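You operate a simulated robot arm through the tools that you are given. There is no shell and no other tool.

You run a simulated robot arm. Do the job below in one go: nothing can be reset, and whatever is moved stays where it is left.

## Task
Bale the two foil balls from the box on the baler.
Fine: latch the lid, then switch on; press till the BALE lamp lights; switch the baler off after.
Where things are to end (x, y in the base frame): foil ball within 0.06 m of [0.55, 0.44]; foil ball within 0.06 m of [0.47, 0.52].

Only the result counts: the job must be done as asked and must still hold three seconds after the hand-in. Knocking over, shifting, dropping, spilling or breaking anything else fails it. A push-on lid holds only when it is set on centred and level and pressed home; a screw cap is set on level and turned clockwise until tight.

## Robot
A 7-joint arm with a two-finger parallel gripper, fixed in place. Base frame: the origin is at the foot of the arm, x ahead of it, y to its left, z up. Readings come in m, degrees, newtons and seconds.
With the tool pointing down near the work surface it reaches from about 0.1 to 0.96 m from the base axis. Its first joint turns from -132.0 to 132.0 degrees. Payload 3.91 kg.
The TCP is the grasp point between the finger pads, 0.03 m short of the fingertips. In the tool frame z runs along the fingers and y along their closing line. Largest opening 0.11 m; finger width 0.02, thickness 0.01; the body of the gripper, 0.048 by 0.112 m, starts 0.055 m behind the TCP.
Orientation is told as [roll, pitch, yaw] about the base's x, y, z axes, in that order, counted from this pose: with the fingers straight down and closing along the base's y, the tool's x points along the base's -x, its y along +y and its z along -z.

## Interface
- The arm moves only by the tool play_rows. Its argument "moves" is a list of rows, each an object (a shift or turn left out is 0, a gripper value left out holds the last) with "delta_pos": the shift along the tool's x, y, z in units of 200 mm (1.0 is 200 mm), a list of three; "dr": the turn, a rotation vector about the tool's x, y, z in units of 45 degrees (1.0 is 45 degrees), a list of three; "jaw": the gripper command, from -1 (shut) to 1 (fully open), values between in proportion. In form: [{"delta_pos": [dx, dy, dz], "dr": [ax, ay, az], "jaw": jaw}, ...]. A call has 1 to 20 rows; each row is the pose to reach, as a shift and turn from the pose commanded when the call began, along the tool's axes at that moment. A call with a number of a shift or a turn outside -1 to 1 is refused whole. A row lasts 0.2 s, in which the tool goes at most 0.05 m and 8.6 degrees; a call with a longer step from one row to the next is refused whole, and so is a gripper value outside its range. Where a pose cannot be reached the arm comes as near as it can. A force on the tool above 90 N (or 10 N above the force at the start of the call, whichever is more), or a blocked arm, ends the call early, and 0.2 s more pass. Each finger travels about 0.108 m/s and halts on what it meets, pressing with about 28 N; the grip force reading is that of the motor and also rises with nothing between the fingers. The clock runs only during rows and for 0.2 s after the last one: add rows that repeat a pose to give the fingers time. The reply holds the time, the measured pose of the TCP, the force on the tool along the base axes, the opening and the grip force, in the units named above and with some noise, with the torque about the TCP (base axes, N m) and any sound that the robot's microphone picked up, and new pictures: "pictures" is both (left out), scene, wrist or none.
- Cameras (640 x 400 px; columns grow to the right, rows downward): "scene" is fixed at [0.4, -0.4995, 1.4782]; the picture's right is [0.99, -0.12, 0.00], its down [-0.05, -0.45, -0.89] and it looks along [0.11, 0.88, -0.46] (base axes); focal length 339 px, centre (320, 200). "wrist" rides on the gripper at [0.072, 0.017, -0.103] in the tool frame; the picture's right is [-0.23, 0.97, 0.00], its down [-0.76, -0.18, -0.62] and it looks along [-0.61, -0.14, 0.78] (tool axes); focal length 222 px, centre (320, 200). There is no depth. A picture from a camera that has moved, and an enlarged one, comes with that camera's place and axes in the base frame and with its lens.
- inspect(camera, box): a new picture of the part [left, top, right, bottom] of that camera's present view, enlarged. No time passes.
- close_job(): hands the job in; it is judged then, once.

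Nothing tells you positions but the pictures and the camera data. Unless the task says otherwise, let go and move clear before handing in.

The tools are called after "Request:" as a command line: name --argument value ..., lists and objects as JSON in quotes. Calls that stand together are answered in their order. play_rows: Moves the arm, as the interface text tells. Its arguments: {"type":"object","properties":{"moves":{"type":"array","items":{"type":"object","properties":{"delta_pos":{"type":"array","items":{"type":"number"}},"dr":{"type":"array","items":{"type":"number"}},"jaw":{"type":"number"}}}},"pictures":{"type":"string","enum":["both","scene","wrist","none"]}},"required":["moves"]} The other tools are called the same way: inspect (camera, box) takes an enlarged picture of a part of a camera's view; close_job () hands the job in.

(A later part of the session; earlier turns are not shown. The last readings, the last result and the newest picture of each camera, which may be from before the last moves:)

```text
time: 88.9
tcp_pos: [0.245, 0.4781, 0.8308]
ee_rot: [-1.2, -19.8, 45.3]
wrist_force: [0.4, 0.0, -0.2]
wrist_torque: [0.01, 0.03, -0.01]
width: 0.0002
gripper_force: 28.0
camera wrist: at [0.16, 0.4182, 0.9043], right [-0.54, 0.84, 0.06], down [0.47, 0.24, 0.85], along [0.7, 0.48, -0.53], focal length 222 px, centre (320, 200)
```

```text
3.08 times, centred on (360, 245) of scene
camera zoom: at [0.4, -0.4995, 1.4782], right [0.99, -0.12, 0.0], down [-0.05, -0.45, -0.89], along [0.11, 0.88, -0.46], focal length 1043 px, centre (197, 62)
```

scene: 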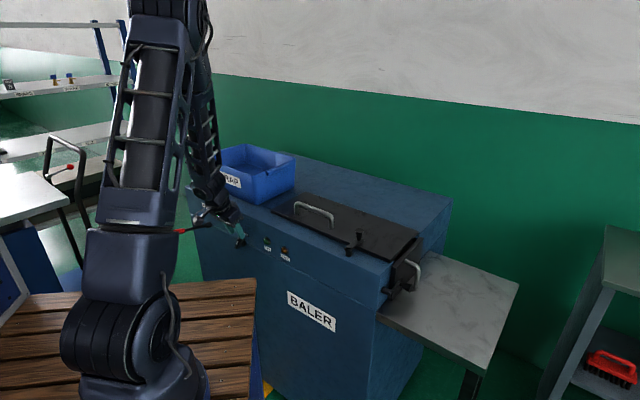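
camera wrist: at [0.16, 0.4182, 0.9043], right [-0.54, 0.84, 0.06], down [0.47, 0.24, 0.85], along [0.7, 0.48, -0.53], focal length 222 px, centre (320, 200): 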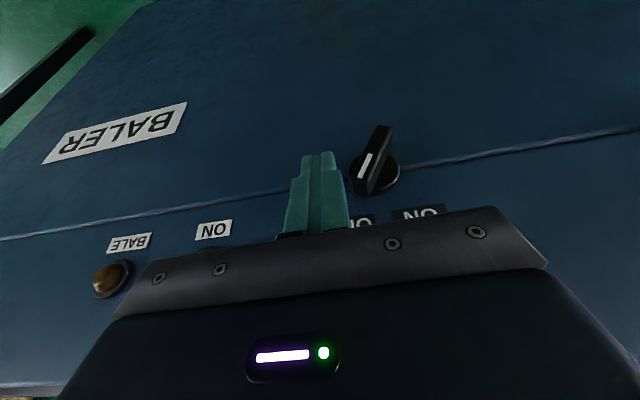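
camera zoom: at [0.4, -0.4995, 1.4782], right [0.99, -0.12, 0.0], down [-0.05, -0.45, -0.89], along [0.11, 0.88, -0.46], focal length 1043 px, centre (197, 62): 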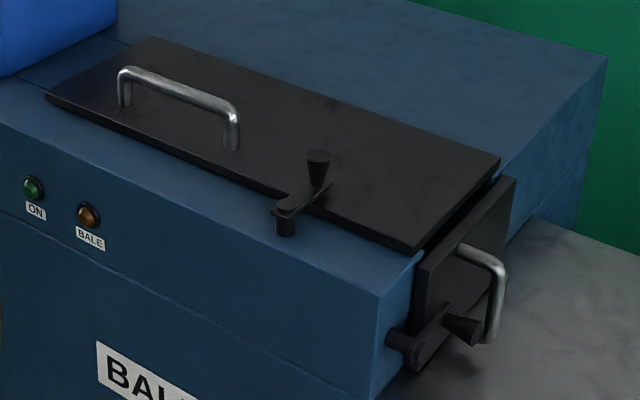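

Lid and latch match the starting pictures exactly. The knob may just be heavily damped, so I'll re-engage slightly deeper and push slowly, about 1 mm per row.

Request:
play_rows --moves '[{"delta_pos": [-0.0235, 0.013, 0.0086], "jaw": -1}, {"delta_pos": [-0.0235, 0.026, 0.0086], "jaw": -1}, {"delta_pos": [-0.0235, 0.031, 0.0086], "jaw": -1}, {"delta_pos": [-0.0235, 0.036, 0.0086], "jaw": -1}, {"delta_pos": [-0.0235, 0.041, 0.0086], "jaw": -1}, {"delta_pos": [-0.0235, 0.046, 0.0086], "jaw": -1}, {"delta_pos": [-0.0235, 0.049, 0.0086], "jaw": -1}, {"delta_pos": [-0.0235, 0.049, 0.0086], "jaw": -1}]' --pictures "wrist"

Request:
inspect --camera "wrist" --box '[240, 90, 420, 220]'

```text
time: 90.7
tcp_pos: [0.2429, 0.4868, 0.831]
ee_rot: [-1.2, -19.8, 45.2]
wrist_force: [22.2, -24.6, 6.3]
wrist_torque: [-0.24, -0.26, -0.31]
width: 0.0
gripper_force: 27.9
camera wrist: at [0.1578, 0.4282, 0.9046], right [-0.54, 0.84, 0.06], down [0.47, 0.24, 0.85], along [0.7, 0.48, -0.53], focal length 222 px, centre (320, 200)
```

wrist: 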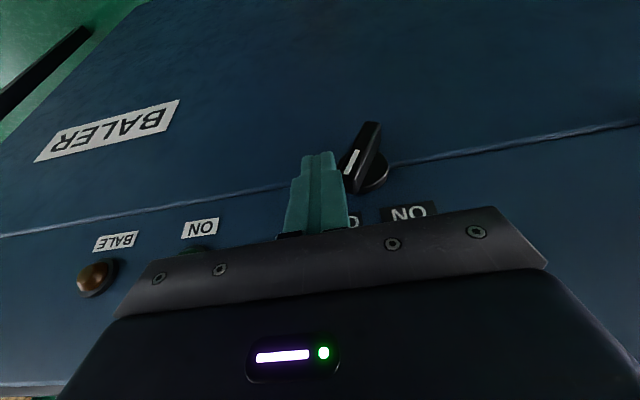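

```text
3.08 times, centred on (330, 155) of wrist
camera zoom: at [0.1578, 0.4282, 0.9046], right [-0.54, 0.84, 0.06], down [0.47, 0.24, 0.85], along [0.7, 0.48, -0.53], focal length 684 px, centre (289, 338)
```

zoom: 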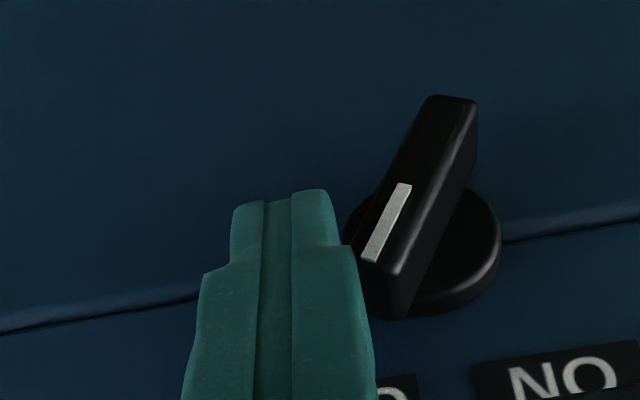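

At a steady 33 N (about 0.7 N·m) it still doesn't budge. I'll check whether the knob is free the other way by pressing gently on its left side.

Request:
play_rows --moves '[{"delta_pos": [0, -0.04, 0], "jaw": -1}, {"delta_pos": [-0.0342, -0.04, -0.094], "jaw": -1}, {"delta_pos": [-0.0684, -0.04, -0.188], "jaw": -1}, {"delta_pos": [-0.0684, 0.11, -0.188], "jaw": -1}, {"delta_pos": [-0.0684, 0.252, -0.188], "jaw": -1}, {"delta_pos": [-0.0342, 0.252, -0.094], "jaw": -1}, {"delta_pos": [0, 0.252, 0], "jaw": -1}, {"delta_pos": [0, 0.252, 0], "jaw": -1}]' --pictures "wrist"

Request:
inspect --camera "wrist" --box '[220, 90, 400, 220]'

```text
time: 92.5
tcp_pos: [0.2052, 0.522, 0.8301]
ee_rot: [-1.2, -19.8, 45.3]
wrist_force: [0.2, -0.1, 0.4]
wrist_torque: [0.0, 0.05, 0.0]
width: 0.0001
gripper_force: 28.1
camera wrist: at [0.1196, 0.4618, 0.9032], right [-0.54, 0.84, 0.06], down [0.47, 0.24, 0.85], along [0.7, 0.48, -0.53], focal length 222 px, centre (320, 200)
```

wrist: 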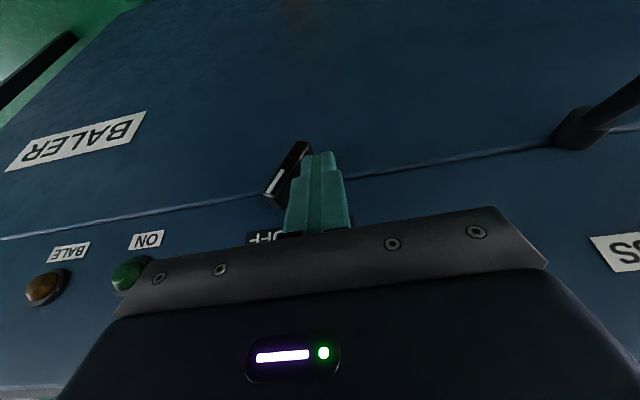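

```text
3.08 times, centred on (310, 155) of wrist
camera zoom: at [0.1196, 0.4618, 0.9032], right [-0.54, 0.84, 0.06], down [0.47, 0.24, 0.85], along [0.7, 0.48, -0.53], focal length 684 px, centre (351, 338)
```

zoom: 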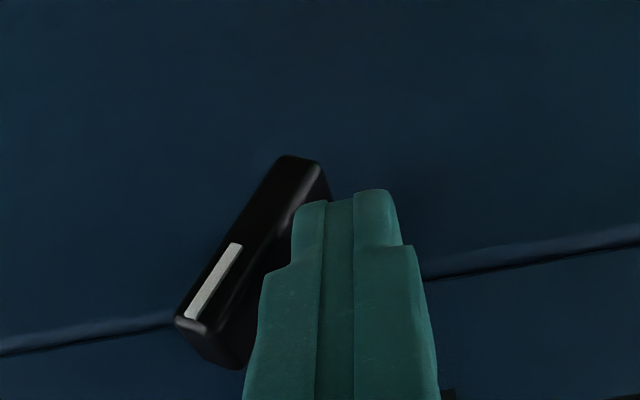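

The fingertip is now left of the bar. I'll push right gently.

Request:
play_rows --moves '[{"delta_pos": [0, -0.03, 0], "jaw": -1}, {"delta_pos": [0, -0.06, 0], "jaw": -1}, {"delta_pos": [0, -0.07, 0], "jaw": -1}, {"delta_pos": [0, -0.078, 0], "jaw": -1}, {"delta_pos": [0, -0.084, 0], "jaw": -1}, {"delta_pos": [0, -0.09, 0], "jaw": -1}]' --pictures "wrist"

Request:
inspect --camera "wrist" --box '[220, 90, 400, 220]'

```text
time: 93.9
tcp_pos: [0.2121, 0.5151, 0.8336]
ee_rot: [-0.6, -20.1, 45.7]
wrist_force: [-15.7, -3.5, 9.8]
wrist_torque: [-0.11, 0.36, -0.08]
width: 0.0
gripper_force: 27.6
stopped in row 6: the force on the tool passed its limit at 95 N (the readings are from after the stop); the commanded pose is now the measured one
camera wrist: at [0.1288, 0.4544, 0.9065], right [-0.54, 0.84, 0.07], down [0.47, 0.24, 0.85], along [0.69, 0.49, -0.53], focal length 222 px, centre (320, 200)
```

wrist: 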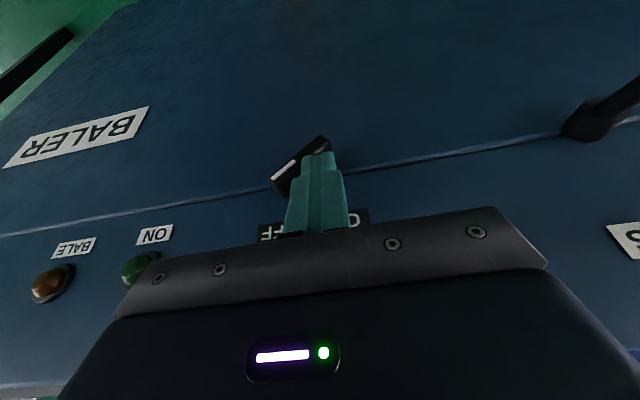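

```text
3.08 times, centred on (310, 155) of wrist
camera zoom: at [0.1288, 0.4544, 0.9065], right [-0.54, 0.84, 0.07], down [0.47, 0.24, 0.85], along [0.69, 0.49, -0.53], focal length 684 px, centre (351, 338)
```

zoom: 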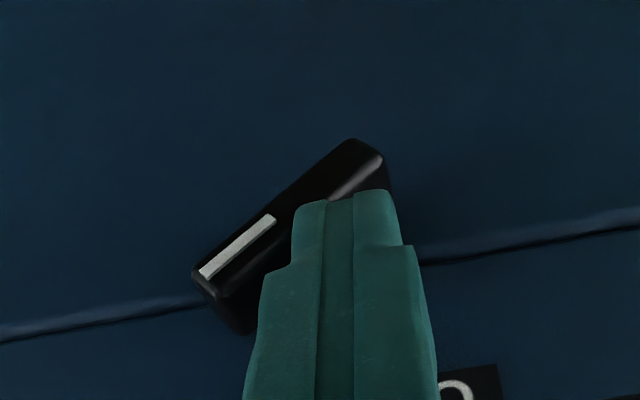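

The bar did move: it turned clockwise, past the OFF mark, to about 51°. I'll back the finger off and look at the knob and lamps.

Request:
play_rows --moves '[{"delta_pos": [0, 0.05, 0], "dr": [-0.012, 0, 0], "jaw": -1}, {"delta_pos": [-0.0342, 0.06, -0.1], "dr": [-0.012, 0, 0], "jaw": -1}, {"delta_pos": [-0.0684, 0.06, -0.2], "dr": [-0.012, 0, 0], "jaw": -1}, {"delta_pos": [0.0, 0.06, -0.3], "dr": [-0.012, 0, 0], "jaw": -1}, {"delta_pos": [0.1, 0.06, -0.4], "dr": [-0.012, 0, 0], "jaw": -1}]' --pictures "both"

Request:
inspect --camera "wrist" --box '[240, 60, 420, 200]'

Request:
inspect --camera "scene" --box '[190, 200, 300, 270]'

```text
time: 95.1
tcp_pos: [0.1735, 0.4931, 0.9002]
ee_rot: [-0.2, -19.9, 45.5]
wrist_force: [0.4, 0.4, -0.6]
wrist_torque: [-0.01, 0.01, 0.01]
width: 0.0
gripper_force: 28.0
camera wrist: at [0.0899, 0.4317, 0.9733], right [-0.54, 0.84, 0.07], down [0.48, 0.24, 0.85], along [0.69, 0.5, -0.53], focal length 222 px, centre (320, 200)
```

scene: 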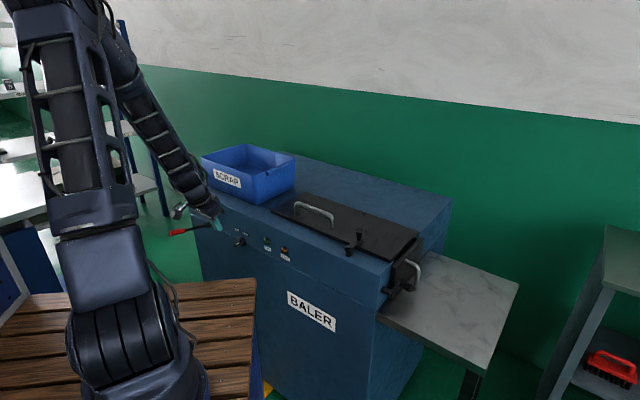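
wrist: 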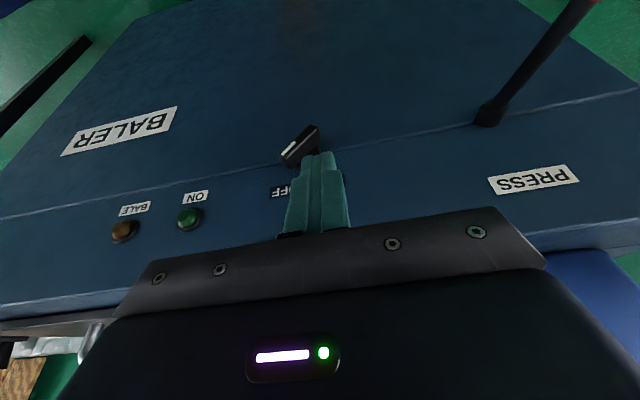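

```text
2.86 times, centred on (330, 130) of wrist
camera zoom: at [0.0899, 0.4317, 0.9733], right [-0.54, 0.84, 0.07], down [0.48, 0.24, 0.85], along [0.69, 0.5, -0.53], focal length 635 px, centre (291, 400)
```

zoom: 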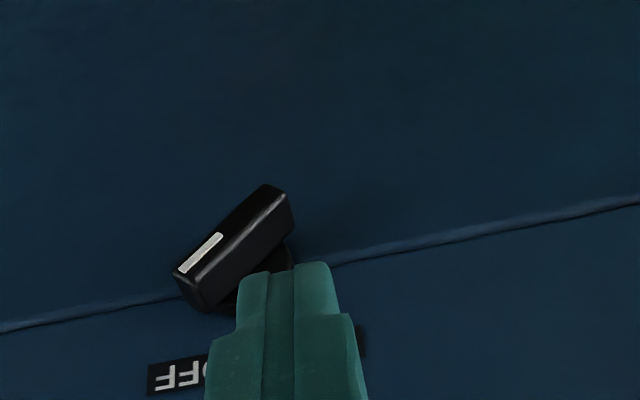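

```text
5.71 times, centred on (245, 235) of scene
camera zoom: at [0.4, -0.4995, 1.4782], right [0.99, -0.12, 0.0], down [-0.05, -0.45, -0.89], along [0.11, 0.88, -0.46], focal length 1937 px, centre (749, 0)
```

zoom: 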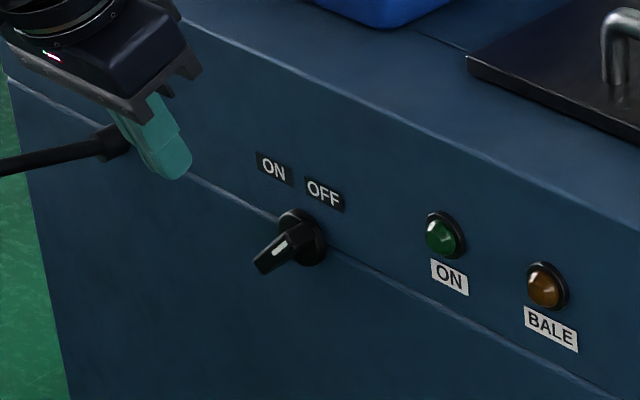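

The knob stays where it was put, at about 50°, so it is friction-held. I'll go to its right side again and push left and back, to see how far it comes counter-clockwise.

Request:
play_rows --moves '[{"delta_pos": [0, -0.18, 0], "jaw": -1}, {"delta_pos": [0, -0.35, 0], "jaw": -1}, {"delta_pos": [-0.083, -0.35, 0.15], "jaw": -1}, {"delta_pos": [-0.083, -0.35, 0.3], "jaw": -1}, {"delta_pos": [-0.083, -0.35, 0.4295], "jaw": -1}, {"delta_pos": [-0.083, -0.35, 0.4295], "jaw": -1}]' --pictures "wrist"

Request:
inspect --camera "wrist" --box '[240, 90, 420, 220]'

```text
time: 96.5
tcp_pos: [0.2558, 0.4748, 0.8274]
ee_rot: [-0.1, -20.0, 45.5]
wrist_force: [-0.2, 0.1, -1.1]
wrist_torque: [0.0, -0.04, 0.03]
width: 0.0
gripper_force: 27.9
camera wrist: at [0.1723, 0.4131, 0.8993], right [-0.54, 0.84, 0.08], down [0.48, 0.24, 0.85], along [0.69, 0.5, -0.53], focal length 222 px, centre (320, 200)
```

wrist: 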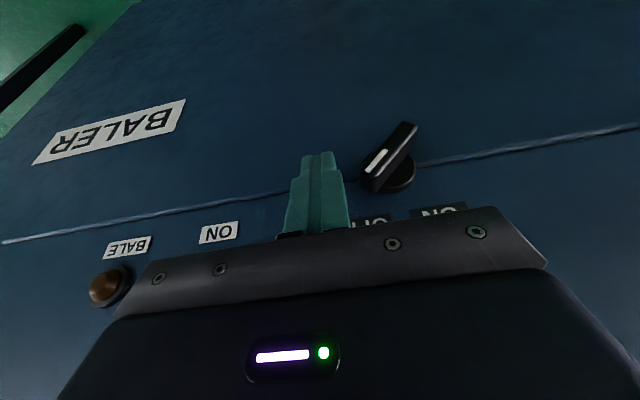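

```text
3.08 times, centred on (330, 155) of wrist
camera zoom: at [0.1723, 0.4131, 0.8993], right [-0.54, 0.84, 0.08], down [0.48, 0.24, 0.85], along [0.69, 0.5, -0.53], focal length 684 px, centre (289, 338)
```

zoom: 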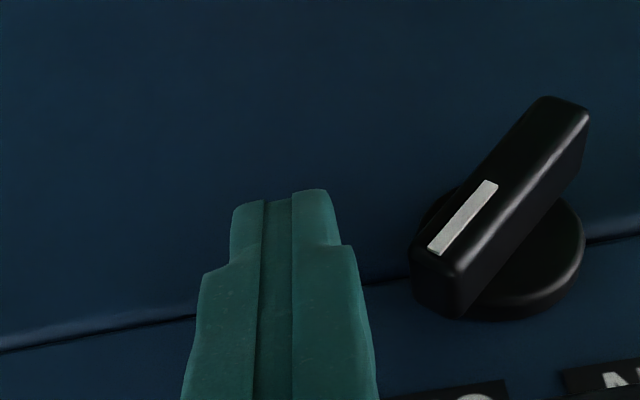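

Request:
play_rows --moves '[{"delta_pos": [0, 0.03, 0], "jaw": -1}, {"delta_pos": [0, 0.05, 0], "jaw": -1}, {"delta_pos": [0, 0.058, 0], "jaw": -1}, {"delta_pos": [0, 0.066, 0], "jaw": -1}, {"delta_pos": [0, 0.074, 0], "jaw": -1}, {"delta_pos": [0, 0.082, 0], "jaw": -1}, {"delta_pos": [0, 0.09, 0], "jaw": -1}]' --pictures "wrist"

Request:
inspect --camera "wrist" --box '[240, 90, 420, 220]'

```text
time: 98.1
tcp_pos: [0.2456, 0.4842, 0.8277]
ee_rot: [-0.3, -19.9, 45.2]
wrist_force: [28.4, -49.2, 34.6]
wrist_torque: [-0.07, -0.52, -0.66]
width: 0.0
gripper_force: 28.3
camera wrist: at [0.1611, 0.4231, 0.9004], right [-0.54, 0.84, 0.07], down [0.48, 0.23, 0.85], along [0.69, 0.49, -0.53], focal length 222 px, centre (320, 200)
```

wrist: 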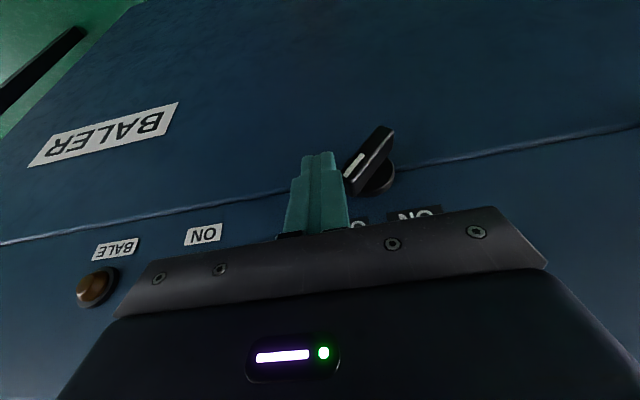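

```text
3.08 times, centred on (330, 155) of wrist
camera zoom: at [0.1611, 0.4231, 0.9004], right [-0.54, 0.84, 0.07], down [0.48, 0.23, 0.85], along [0.69, 0.49, -0.53], focal length 684 px, centre (289, 338)
```

zoom: 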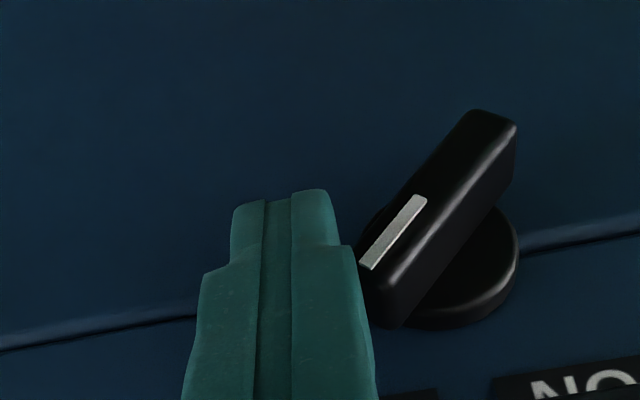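

The push was mostly along the bar's axis, and friction ate the torque. Moving the fingertip up and left along the bar's arc should turn it, so I'll do that from here.

Request:
play_rows --moves '[{"delta_pos": [-0.0068, 0, -0.0188], "jaw": -1}, {"delta_pos": [-0.012, 0.015, -0.0329], "jaw": -1}, {"delta_pos": [-0.0154, 0.03, -0.0423], "jaw": -1}, {"delta_pos": [-0.0188, 0.045, -0.0517], "jaw": -1}, {"delta_pos": [-0.0214, 0.06, -0.0588], "jaw": -1}]' --pictures "wrist"

Request:
inspect --camera "wrist" --box '[240, 90, 420, 220]'

```text
time: 99.0
tcp_pos: [0.2422, 0.486, 0.8342]
ee_rot: [-0.8, -19.6, 45.2]
wrist_force: [14.6, -6.9, -2.6]
wrist_torque: [-0.14, -0.22, -0.23]
width: 0.0002
gripper_force: 28.1
stopped in row 4: the force on the tool passed its limit at 98 N (the readings are from after the stop); the commanded pose is now the measured one
camera wrist: at [0.1575, 0.426, 0.9072], right [-0.54, 0.84, 0.06], down [0.48, 0.24, 0.84], along [0.69, 0.48, -0.53], focal length 222 px, centre (320, 200)
```

wrist: 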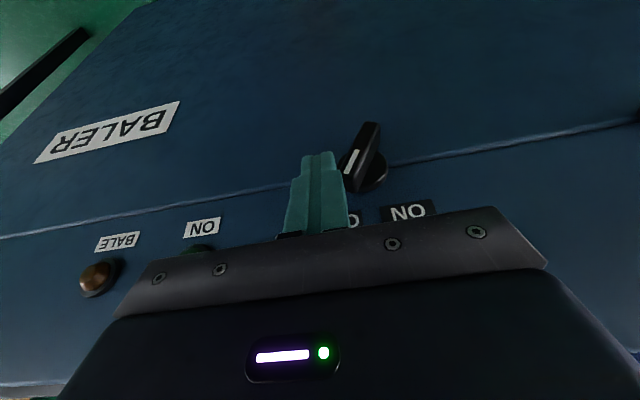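

```text
3.08 times, centred on (330, 155) of wrist
camera zoom: at [0.1575, 0.426, 0.9072], right [-0.54, 0.84, 0.06], down [0.48, 0.24, 0.84], along [0.69, 0.48, -0.53], focal length 684 px, centre (289, 338)
```

zoom: 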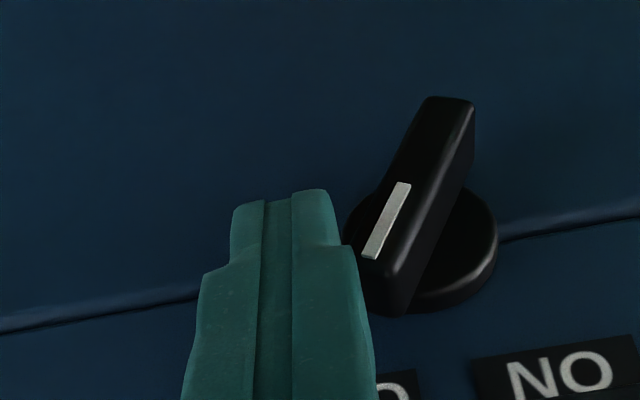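

The bar came back from 50° to OFF (30°) and hit a hard stop there. So something blocks turning past OFF towards ON. I'll back off and study the rest of the machine: the door latch at the right end, the lid and the lever.

Request:
play_rows --moves '[{"delta_pos": [0, -0.05, 0], "jaw": -1}, {"delta_pos": [-0.0342, -0.05, -0.12], "jaw": -1}, {"delta_pos": [0.05, -0.05, -0.3], "jaw": -1}, {"delta_pos": [0.2, -0.05, -0.45], "jaw": -1}]' --pictures "scene"

Request:
inspect --camera "scene" --box '[375, 240, 445, 300]'

Request:
inspect --camera "scene" --box '[320, 215, 400, 265]'

Request:
inspect --camera "scene" --box '[220, 220, 300, 265]'

```text
time: 100.0
tcp_pos: [0.1983, 0.4337, 0.9048]
ee_rot: [-0.7, -19.7, 45.3]
wrist_force: [0.7, 0.5, -1.0]
wrist_torque: [-0.02, 0.04, -0.03]
width: 0.0001
gripper_force: 28.6
```

scene: 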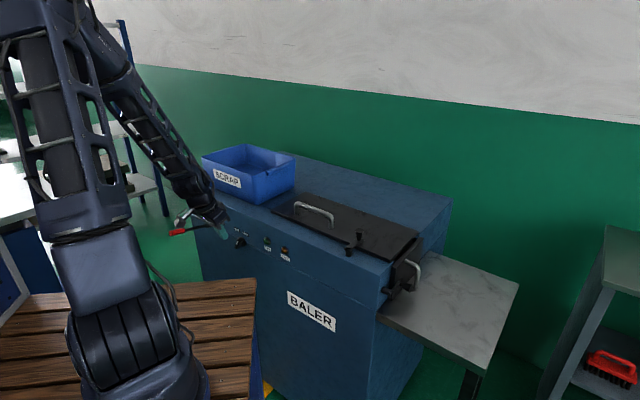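

```text
6.67 times, centred on (410, 270) of scene
camera zoom: at [0.4, -0.4995, 1.4782], right [0.99, -0.12, 0.0], down [-0.05, -0.45, -0.89], along [0.11, 0.88, -0.46], focal length 2260 px, centre (-280, -267)
```

zoom: 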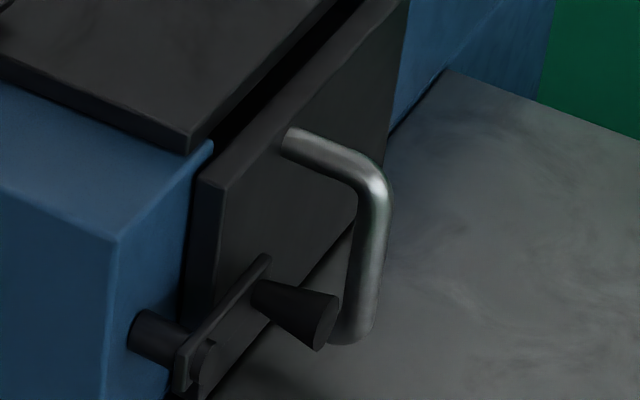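

```text
8.00 times, centred on (360, 240) of scene
camera zoom: at [0.4, -0.4995, 1.4782], right [0.99, -0.12, 0.0], down [-0.05, -0.45, -0.89], along [0.11, 0.88, -0.46], focal length 2712 px, centre (0, -120)
```

zoom: 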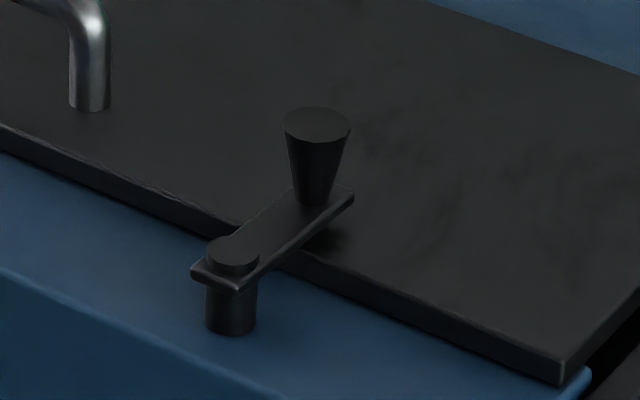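

```text
8.00 times, centred on (260, 242) of scene
camera zoom: at [0.4, -0.4995, 1.4782], right [0.99, -0.12, 0.0], down [-0.05, -0.45, -0.89], along [0.11, 0.88, -0.46], focal length 2712 px, centre (800, -140)
```

zoom: 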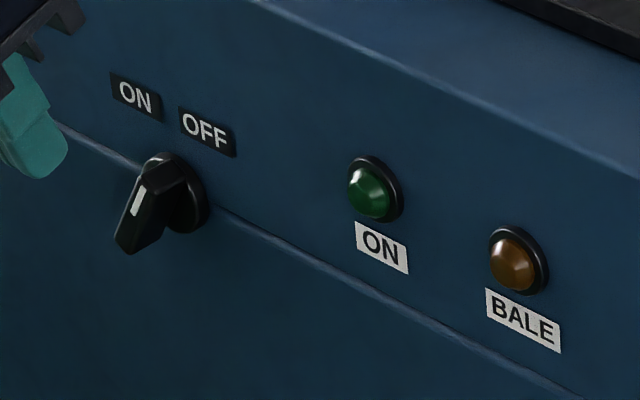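

CCW is hard-stopped right at the rest position while CW moves freely. So this switch's travel may be clockwise, despite how I read the labels. I'll turn it clockwise with the tip following the bar's arc, and watch the ON lamp.

Request:
play_rows --moves '[{"delta_pos": [0, 0.228, 0], "jaw": -1}, {"delta_pos": [-0.127, 0.228, 0.159], "jaw": -1}, {"delta_pos": [-0.2537, 0.228, 0.3175], "jaw": -1}, {"delta_pos": [-0.2195, 0.228, 0.4115], "jaw": -1}, {"delta_pos": [-0.2195, 0.228, 0.4115], "jaw": -1}]' --pictures "wrist"

Request:
inspect --camera "wrist" --box '[220, 90, 400, 220]'

```text
time: 101.2
tcp_pos: [0.2139, 0.5135, 0.8416]
ee_rot: [-0.7, -19.7, 45.3]
wrist_force: [-0.4, 0.3, -0.2]
wrist_torque: [0.03, 0.01, -0.01]
width: 0.0
gripper_force: 27.9
camera wrist: at [0.1302, 0.4533, 0.9147], right [-0.54, 0.84, 0.07], down [0.48, 0.24, 0.84], along [0.69, 0.49, -0.53], focal length 222 px, centre (320, 200)
```

wrist: 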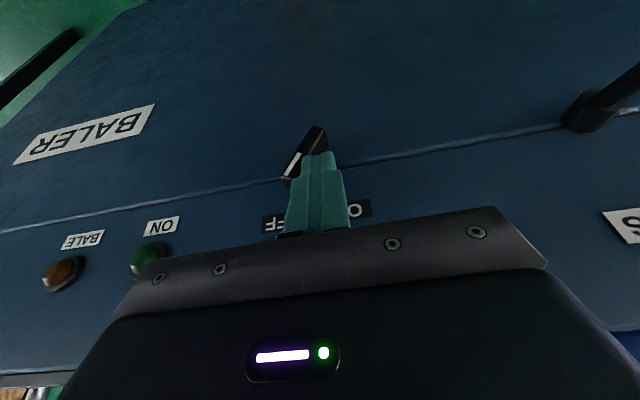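

```text
3.08 times, centred on (310, 155) of wrist
camera zoom: at [0.1302, 0.4533, 0.9147], right [-0.54, 0.84, 0.07], down [0.48, 0.24, 0.84], along [0.69, 0.49, -0.53], focal length 684 px, centre (351, 338)
```

zoom: 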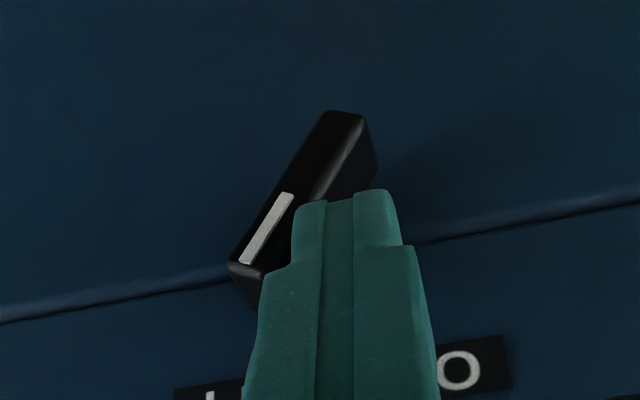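

Request:
play_rows --moves '[{"delta_pos": [0, -0.02, 0], "jaw": -1}, {"delta_pos": [0, -0.04, 0], "jaw": -1}, {"delta_pos": [0.0009, -0.05, 0.0024], "jaw": -1}, {"delta_pos": [0.0017, -0.06, 0.0047], "jaw": -1}, {"delta_pos": [0.0034, -0.069, 0.0094], "jaw": -1}, {"delta_pos": [0.0051, -0.0775, 0.0141], "jaw": -1}, {"delta_pos": [0.0077, -0.086, 0.0212], "jaw": -1}, {"delta_pos": [0.0103, -0.094, 0.0282], "jaw": -1}]' --pictures "wrist"

Request:
inspect --camera "wrist" --box '[220, 90, 400, 220]'

Request:
inspect --camera "scene" --box '[220, 220, 300, 265]'

```text
time: 103.0
tcp_pos: [0.2296, 0.4983, 0.8354]
ee_rot: [-0.7, -19.6, 45.4]
wrist_force: [0.2, -1.1, 0.3]
wrist_torque: [0.04, -0.02, 0.02]
width: 0.0
gripper_force: 27.8
camera wrist: at [0.1448, 0.4385, 0.9094], right [-0.54, 0.84, 0.07], down [0.48, 0.24, 0.84], along [0.69, 0.49, -0.53], focal length 222 px, centre (320, 200)
```

wrist: 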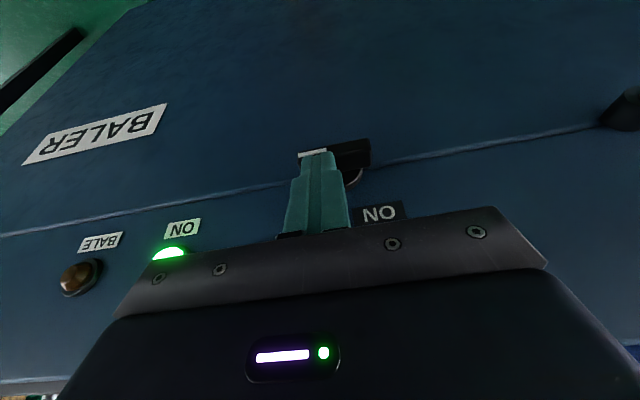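

```text
3.08 times, centred on (310, 155) of wrist
camera zoom: at [0.1448, 0.4385, 0.9094], right [-0.54, 0.84, 0.07], down [0.48, 0.24, 0.84], along [0.69, 0.49, -0.53], focal length 684 px, centre (351, 338)
```

zoom: 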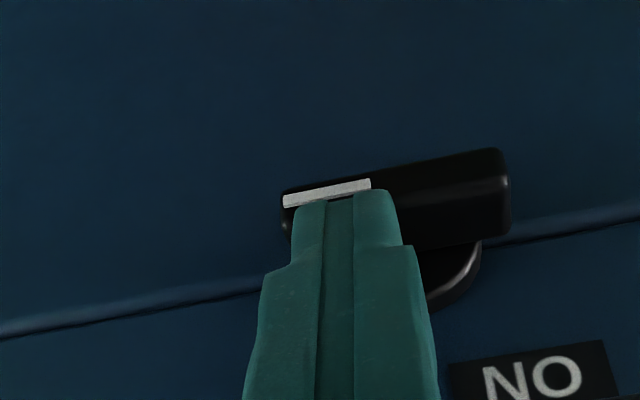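

```text
8.00 times, centred on (260, 242) of scene
camera zoom: at [0.4, -0.4995, 1.4782], right [0.99, -0.12, 0.0], down [-0.05, -0.45, -0.89], along [0.11, 0.88, -0.46], focal length 2712 px, centre (800, -140)
```

zoom: 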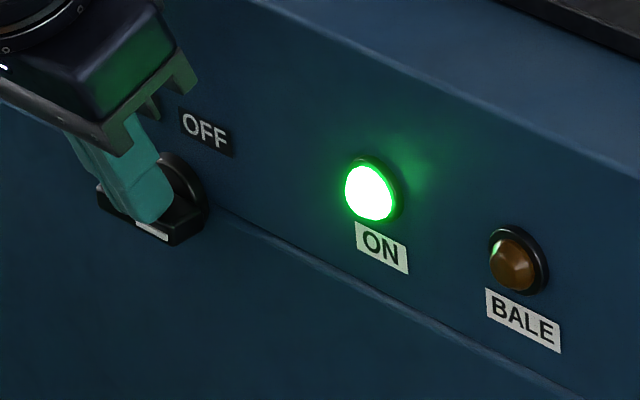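

The green ON lamp is lit, so the switch turns on clockwise. Next is the press lever; I'll retreat upwards, level the tool and go above the red handle near (0.015, 0.572, 0.825).

Request:
play_rows --moves '[{"delta_pos": [-0.0513, 0, -0.141], "jaw": -1}, {"delta_pos": [-0.0085, 0, -0.316], "jaw": -1}, {"delta_pos": [0.1, 0, -0.5], "jaw": -1}, {"delta_pos": [0.25, 0, -0.65], "dr": [0, 0.148, 0], "jaw": -1}, {"delta_pos": [0.35, 0, -0.75], "dr": [0, 0.296, 0], "jaw": -0.7}, {"delta_pos": [0.4, 0, -0.8], "dr": [0, 0.444, 0], "jaw": -0.3}, {"delta_pos": [0.4, 0, -0.8], "dr": [0, 0.444, 0], "jaw": -0.1}]' --pictures "both"

```text
time: 104.6
tcp_pos: [0.1366, 0.4047, 0.9595]
ee_rot: [-0.6, 0.4, 45.1]
wrist_force: [-0.8, 0.0, 0.9]
wrist_torque: [0.01, 0.04, -0.01]
width: 0.0494
gripper_force: 0.0
camera wrist: at [0.0756, 0.3683, 1.0639], right [-0.53, 0.85, -0.01], down [0.66, 0.42, 0.62], along [0.53, 0.32, -0.78], focal length 222 px, centre (320, 200)
```

scene: 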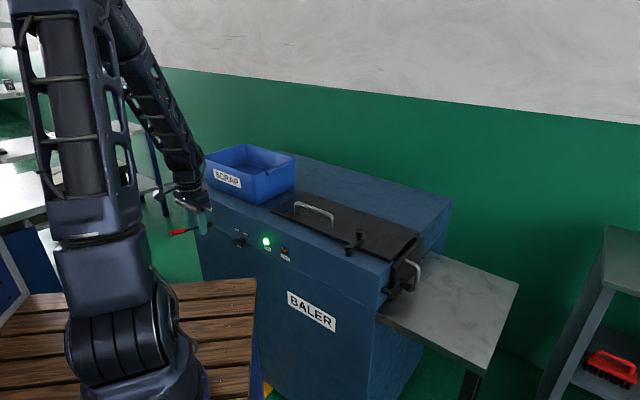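
wrist: 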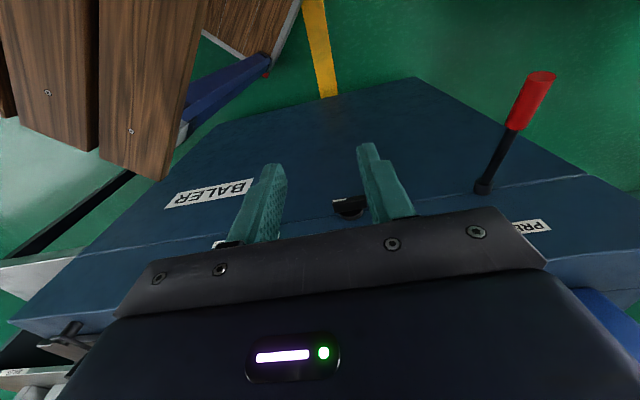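

The lever's red end is at about W 0.397–0.449, L −0.394, z≈0.83. I'll move above it.

Request:
play_rows --moves '[{"delta_pos": [-0.03, 0.2, 0.0], "jaw": 0.1}, {"delta_pos": [-0.06, 0.4, 0.0], "jaw": 0.1}, {"delta_pos": [-0.1, 0.6, 0.05], "jaw": 0.1}, {"delta_pos": [-0.13, 0.8, 0.1], "jaw": 0.1}, {"delta_pos": [-0.16, 1.0, 0.15], "jaw": 0.1}, {"delta_pos": [-0.16, 1.0, 0.15], "jaw": 0.1}]' --pictures "both"

Request:
inspect --camera "scene" --box '[140, 180, 260, 260]'

```text
time: 106.0
tcp_pos: [0.0206, 0.5705, 0.928]
ee_rot: [-0.5, 0.4, 45.1]
wrist_force: [0.3, 0.1, -0.2]
wrist_torque: [0.03, -0.04, 0.0]
width: 0.0605
gripper_force: 0.0
camera wrist: at [-0.0425, 0.533, 1.0327], right [-0.53, 0.85, -0.01], down [0.66, 0.42, 0.62], along [0.53, 0.32, -0.78], focal length 222 px, centre (320, 200)
```

scene: 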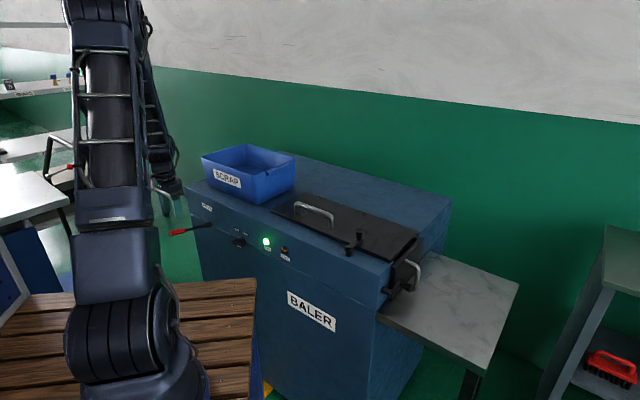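
wrist: 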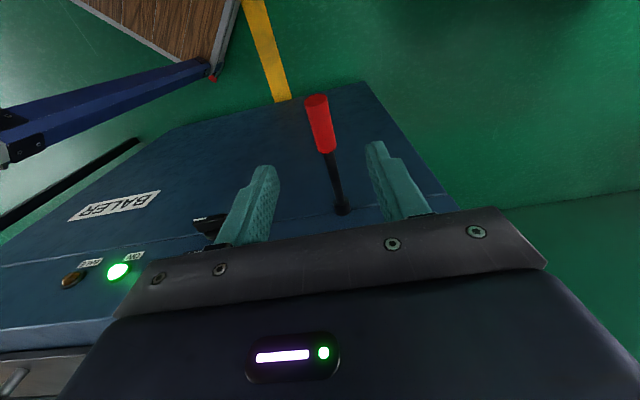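

```text
5.00 times, centred on (200, 220) of scene
camera zoom: at [0.4, -0.4995, 1.4782], right [0.99, -0.12, 0.0], down [-0.05, -0.45, -0.89], along [0.11, 0.88, -0.46], focal length 1695 px, centre (920, 100)
```

zoom: 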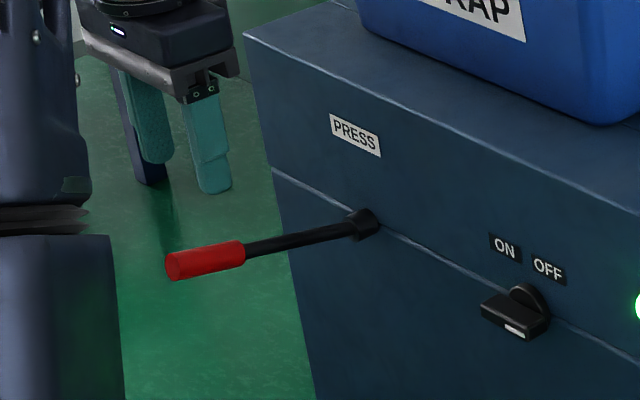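

I'm aligned over the handle. I'll lower astride it and grip.

Request:
play_rows --moves '[{"delta_pos": [0, 0, 0.18], "jaw": 0.1}, {"delta_pos": [0, 0, 0.36], "jaw": 0.1}, {"delta_pos": [0, 0, 0.5], "jaw": 0.1}, {"delta_pos": [0, 0, 0.5], "jaw": -1}, {"delta_pos": [0, 0, 0.5], "jaw": -1}, {"delta_pos": [0, 0, 0.5], "jaw": -1}]' --pictures "both"

Request:
inspect --camera "scene" --box '[140, 180, 300, 280]'

```text
time: 107.4
tcp_pos: [0.0186, 0.5713, 0.8289]
ee_rot: [-0.8, 0.5, 44.9]
wrist_force: [11.7, -17.2, -1.6]
wrist_torque: [-0.31, 0.32, 0.12]
width: 0.0195
gripper_force: 45.6
camera wrist: at [-0.0435, 0.5331, 0.9329], right [-0.53, 0.85, -0.01], down [0.66, 0.42, 0.62], along [0.53, 0.32, -0.78], focal length 222 px, centre (320, 200)
```

scene: 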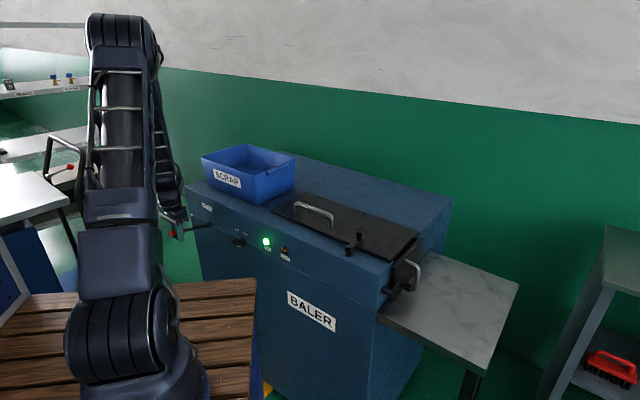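
wrist: 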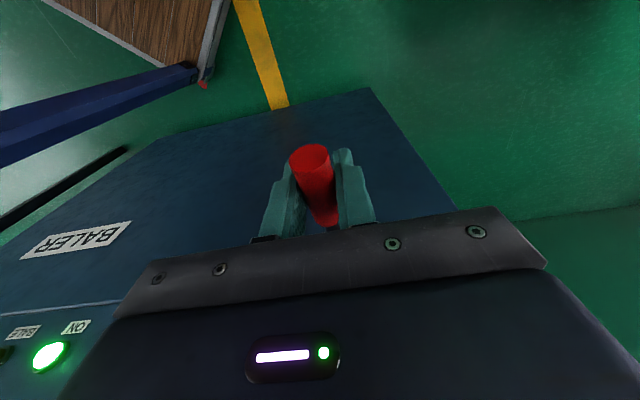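

```text
4.00 times, centred on (220, 230) of scene
camera zoom: at [0.4, -0.4995, 1.4782], right [0.99, -0.12, 0.0], down [-0.05, -0.45, -0.89], along [0.11, 0.88, -0.46], focal length 1356 px, centre (720, 80)
```

zoom: 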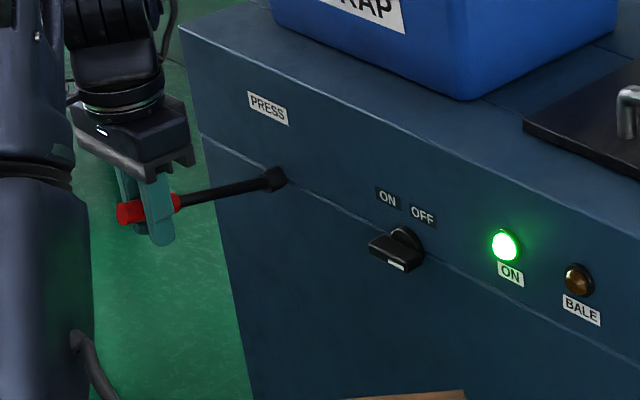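

The handle is gripped. I'll swing the lever down along its arc, watching force and the BALE lamp.

Request:
play_rows --moves '[{"delta_pos": [0.0095, 0, 0.0535], "jaw": -1}, {"delta_pos": [0.0145, 0, 0.099], "jaw": -1}, {"delta_pos": [0.016, 0, 0.145], "jaw": -1}, {"delta_pos": [0.0145, 0, 0.191], "jaw": -1}, {"delta_pos": [0.0095, 0, 0.2365], "jaw": -1}]' --pictures "none"

Request:
inspect --camera "scene" --box '[140, 180, 300, 280]'

```text
time: 108.6
tcp_pos: [0.0185, 0.5681, 0.782]
ee_rot: [-0.6, 0.3, 45.1]
wrist_force: [21.4, -15.4, 11.6]
wrist_torque: [0.68, -0.54, -0.05]
width: 0.0196
gripper_force: 45.2
```

```text
4.00 times, centred on (220, 230) of scene
camera zoom: at [0.4, -0.4995, 1.4782], right [0.99, -0.12, 0.0], down [-0.05, -0.45, -0.89], along [0.11, 0.88, -0.46], focal length 1356 px, centre (720, 80)
```

zoom: 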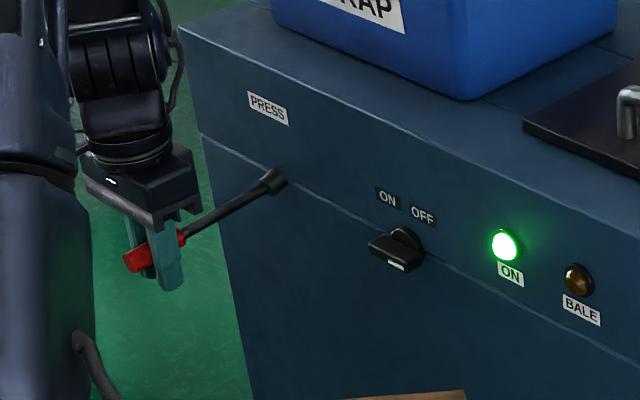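

The lever moves with low force. I'll continue downward.

Request:
play_rows --moves '[{"delta_pos": [-0.008, 0, 0.045], "jaw": -1}, {"delta_pos": [-0.019, 0, 0.0895], "jaw": -1}, {"delta_pos": [-0.033, 0, 0.133], "jaw": -1}, {"delta_pos": [-0.05, 0, 0.1755], "jaw": -1}, {"delta_pos": [-0.0705, 0, 0.2165], "jaw": -1}, {"delta_pos": [-0.093, 0, 0.256], "jaw": -1}]' --pictures "none"

Request:
inspect --camera "scene" --box '[140, 180, 300, 280]'

```text
time: 110.0
tcp_pos: [0.0298, 0.5811, 0.7297]
ee_rot: [-0.6, 0.2, 45.1]
wrist_force: [15.0, -32.3, 30.7]
wrist_torque: [1.0, 0.69, -0.19]
width: 0.0198
gripper_force: 44.9
```

```text
4.00 times, centred on (220, 230) of scene
camera zoom: at [0.4, -0.4995, 1.4782], right [0.99, -0.12, 0.0], down [-0.05, -0.45, -0.89], along [0.11, 0.88, -0.46], focal length 1356 px, centre (720, 80)
```

zoom: 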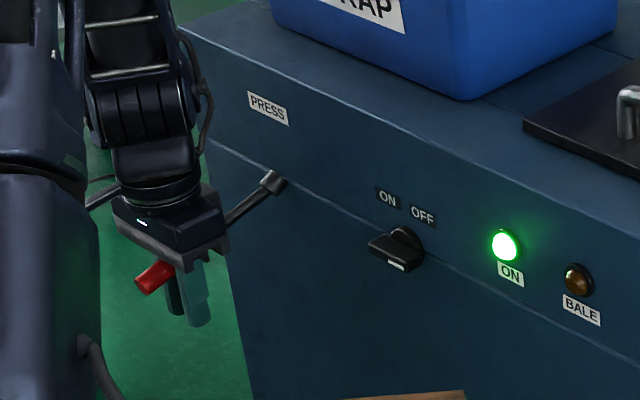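

Request:
play_rows --moves '[{"delta_pos": [-0.026, 0, 0.038], "jaw": -1}, {"delta_pos": [-0.054, 0, 0.074], "jaw": -1}, {"delta_pos": [-0.0845, 0, 0.108], "jaw": -1}]' --pictures "none"

Request:
inspect --camera "scene" --box '[140, 180, 300, 280]'

```text
time: 110.5
tcp_pos: [0.0312, 0.5829, 0.7256]
ee_rot: [-0.5, 0.5, 45.3]
wrist_force: [3.6, -38.6, 49.3]
wrist_torque: [3.2, -1.53, -0.32]
width: 0.0196
gripper_force: 45.0
stopped in row 2: the force on the tool passed its limit at 116 N (the readings are from after the stop); the commanded pose is now the measured one
```

```text
4.00 times, centred on (220, 230) of scene
camera zoom: at [0.4, -0.4995, 1.4782], right [0.99, -0.12, 0.0], down [-0.05, -0.45, -0.89], along [0.11, 0.88, -0.46], focal length 1356 px, centre (720, 80)
```

zoom: 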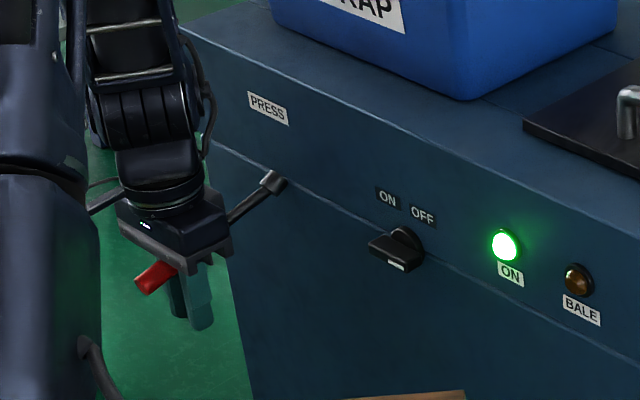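

The lever has reached its lower stop, with the force spiking at about −33°. The BALE lamp isn't lit yet, so I'll hold it down for a few seconds and watch.

Request:
play_rows --moves '[{"jaw": -1}, {"jaw": -1}, {"jaw": -1}, {"jaw": -1}, {"jaw": -1}, {"jaw": -1}, {"jaw": -1}, {"jaw": -1}, {"jaw": -1}, {"jaw": -1}]' --pictures "wrist"

Request:
inspect --camera "scene" --box '[140, 180, 300, 280]'

```text
time: 111.4
tcp_pos: [0.0314, 0.5825, 0.7267]
ee_rot: [-0.5, 0.5, 45.3]
wrist_force: [2.8, -31.9, 39.6]
wrist_torque: [2.66, -1.29, -0.21]
width: 0.0194
gripper_force: 45.5
stopped in row 4: the force on the tool passed its limit at 91 N (the readings are from after the stop); the commanded pose is now the measured one
camera wrist: at [-0.0304, 0.545, 0.8305], right [-0.53, 0.85, -0.01], down [0.66, 0.42, 0.62], along [0.53, 0.32, -0.79], focal length 222 px, centre (320, 200)
```

wrist: 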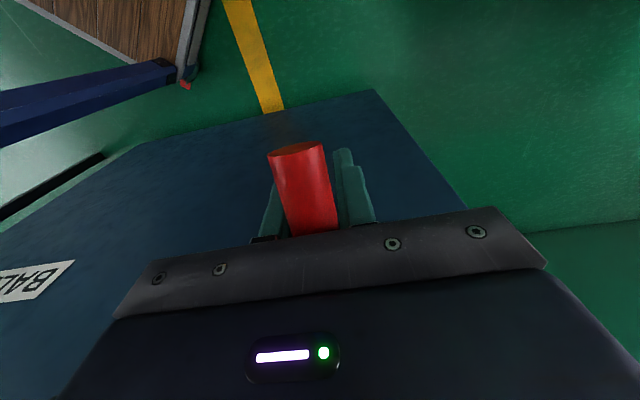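

```text
4.00 times, centred on (220, 230) of scene
camera zoom: at [0.4, -0.4995, 1.4782], right [0.99, -0.12, 0.0], down [-0.05, -0.45, -0.89], along [0.11, 0.88, -0.46], focal length 1356 px, centre (720, 80)
```

zoom: 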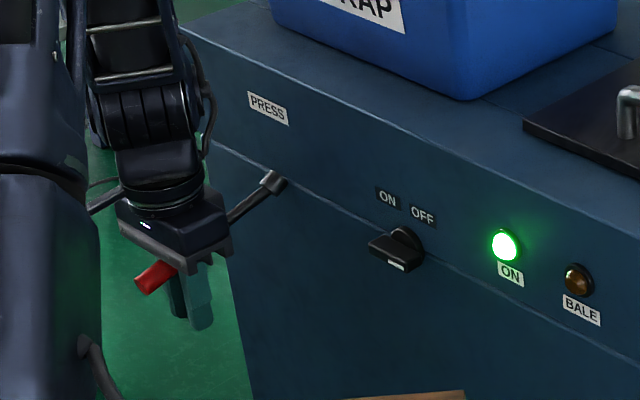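

Request:
inspect --camera "scene" --box '[160, 205, 230, 265]'

Request:
inspect --camera "wrist" --box '[220, 100, 420, 260]'

```text
6.67 times, centred on (195, 235) of scene
camera zoom: at [0.4, -0.4995, 1.4782], right [0.99, -0.12, 0.0], down [-0.05, -0.45, -0.89], along [0.11, 0.88, -0.46], focal length 2260 px, centre (1153, -33)
```

zoom: 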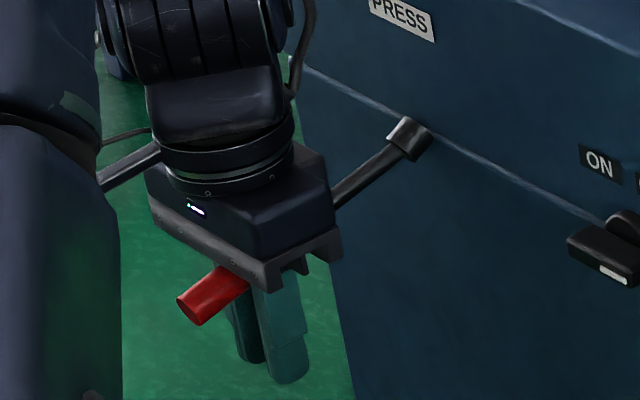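

```text
2.50 times, centred on (320, 180) of wrist
camera zoom: at [-0.0304, 0.545, 0.8305], right [-0.53, 0.85, -0.01], down [0.66, 0.42, 0.62], along [0.53, 0.32, -0.79], focal length 555 px, centre (320, 250)
```

zoom: 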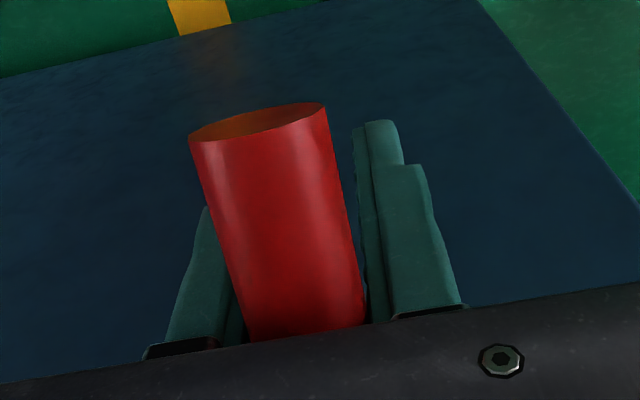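

The handle has slid up to the gripper's palm, with the lever at only about −9°. I'll ease up 1 cm with the jaw slightly open, to see whether the lever stays or springs back.

Request:
play_rows --moves '[{"delta_pos": [0, 0, -0.025], "jaw": -0.45}, {"delta_pos": [0, 0, -0.05], "jaw": -0.45}, {"delta_pos": [0, 0, -0.05], "jaw": -0.45}]' --pictures "none"

Request:
inspect --camera "scene" --box '[160, 205, 230, 265]'

```text
time: 112.2
tcp_pos: [0.0299, 0.585, 0.7349]
ee_rot: [-0.7, 0.4, 45.3]
wrist_force: [-1.5, 3.1, 5.7]
wrist_torque: [-0.18, -0.11, 0.0]
width: 0.0301
gripper_force: 0.1
```

```text
6.67 times, centred on (195, 235) of scene
camera zoom: at [0.4, -0.4995, 1.4782], right [0.99, -0.12, 0.0], down [-0.05, -0.45, -0.89], along [0.11, 0.88, -0.46], focal length 2260 px, centre (1153, -33)
```

zoom: 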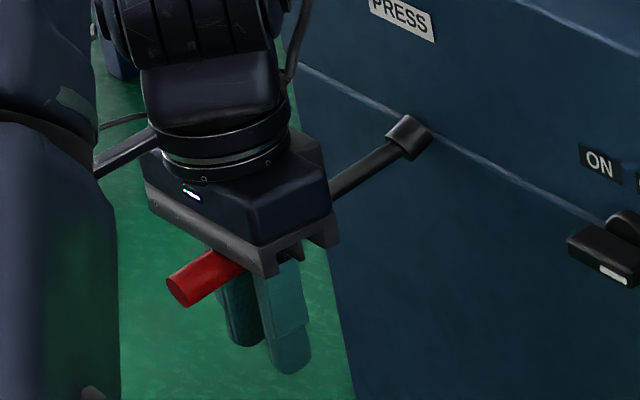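

The lever springs back up, so it needs holding down. I'll press it down with the palm, keeping the handle loosely caged between the fingers, and hold at the bottom for a few seconds.

Request:
play_rows --moves '[{"delta_pos": [0, 0, 0.02], "jaw": -0.45}, {"delta_pos": [0, 0, 0.035], "jaw": -0.45}, {"delta_pos": [0, 0, 0.048], "jaw": -0.45}, {"delta_pos": [0, 0, 0.048], "jaw": -0.45}, {"delta_pos": [0, 0, 0.048], "jaw": -0.45}, {"delta_pos": [0, 0, 0.048], "jaw": -0.45}, {"delta_pos": [0, 0, 0.048], "jaw": -0.45}, {"delta_pos": [0, 0, 0.048], "jaw": -0.45}, {"delta_pos": [0, 0, 0.048], "jaw": -0.45}, {"delta_pos": [0, 0, 0.048], "jaw": -0.45}]' --pictures "none"

Request:
inspect --camera "scene" --box '[150, 200, 310, 280]'

```text
time: 114.4
tcp_pos: [0.0308, 0.5842, 0.7262]
ee_rot: [-0.5, 0.4, 45.2]
wrist_force: [-7.5, -2.4, 61.5]
wrist_torque: [2.1, -2.48, 0.19]
width: 0.0303
gripper_force: 0.0
```

```text
4.00 times, centred on (230, 240) of scene
camera zoom: at [0.4, -0.4995, 1.4782], right [0.99, -0.12, 0.0], down [-0.05, -0.45, -0.89], along [0.11, 0.88, -0.46], focal length 1356 px, centre (680, 40)
```

zoom: 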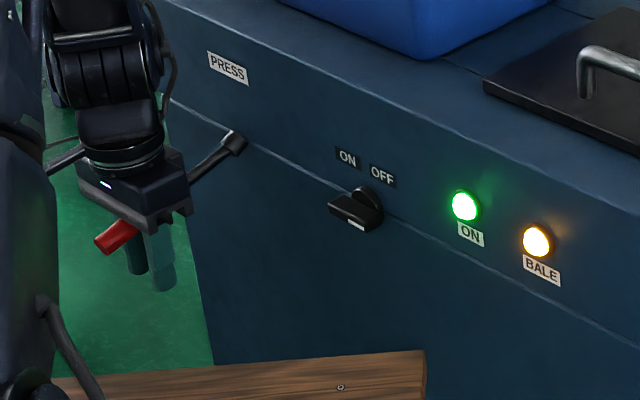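

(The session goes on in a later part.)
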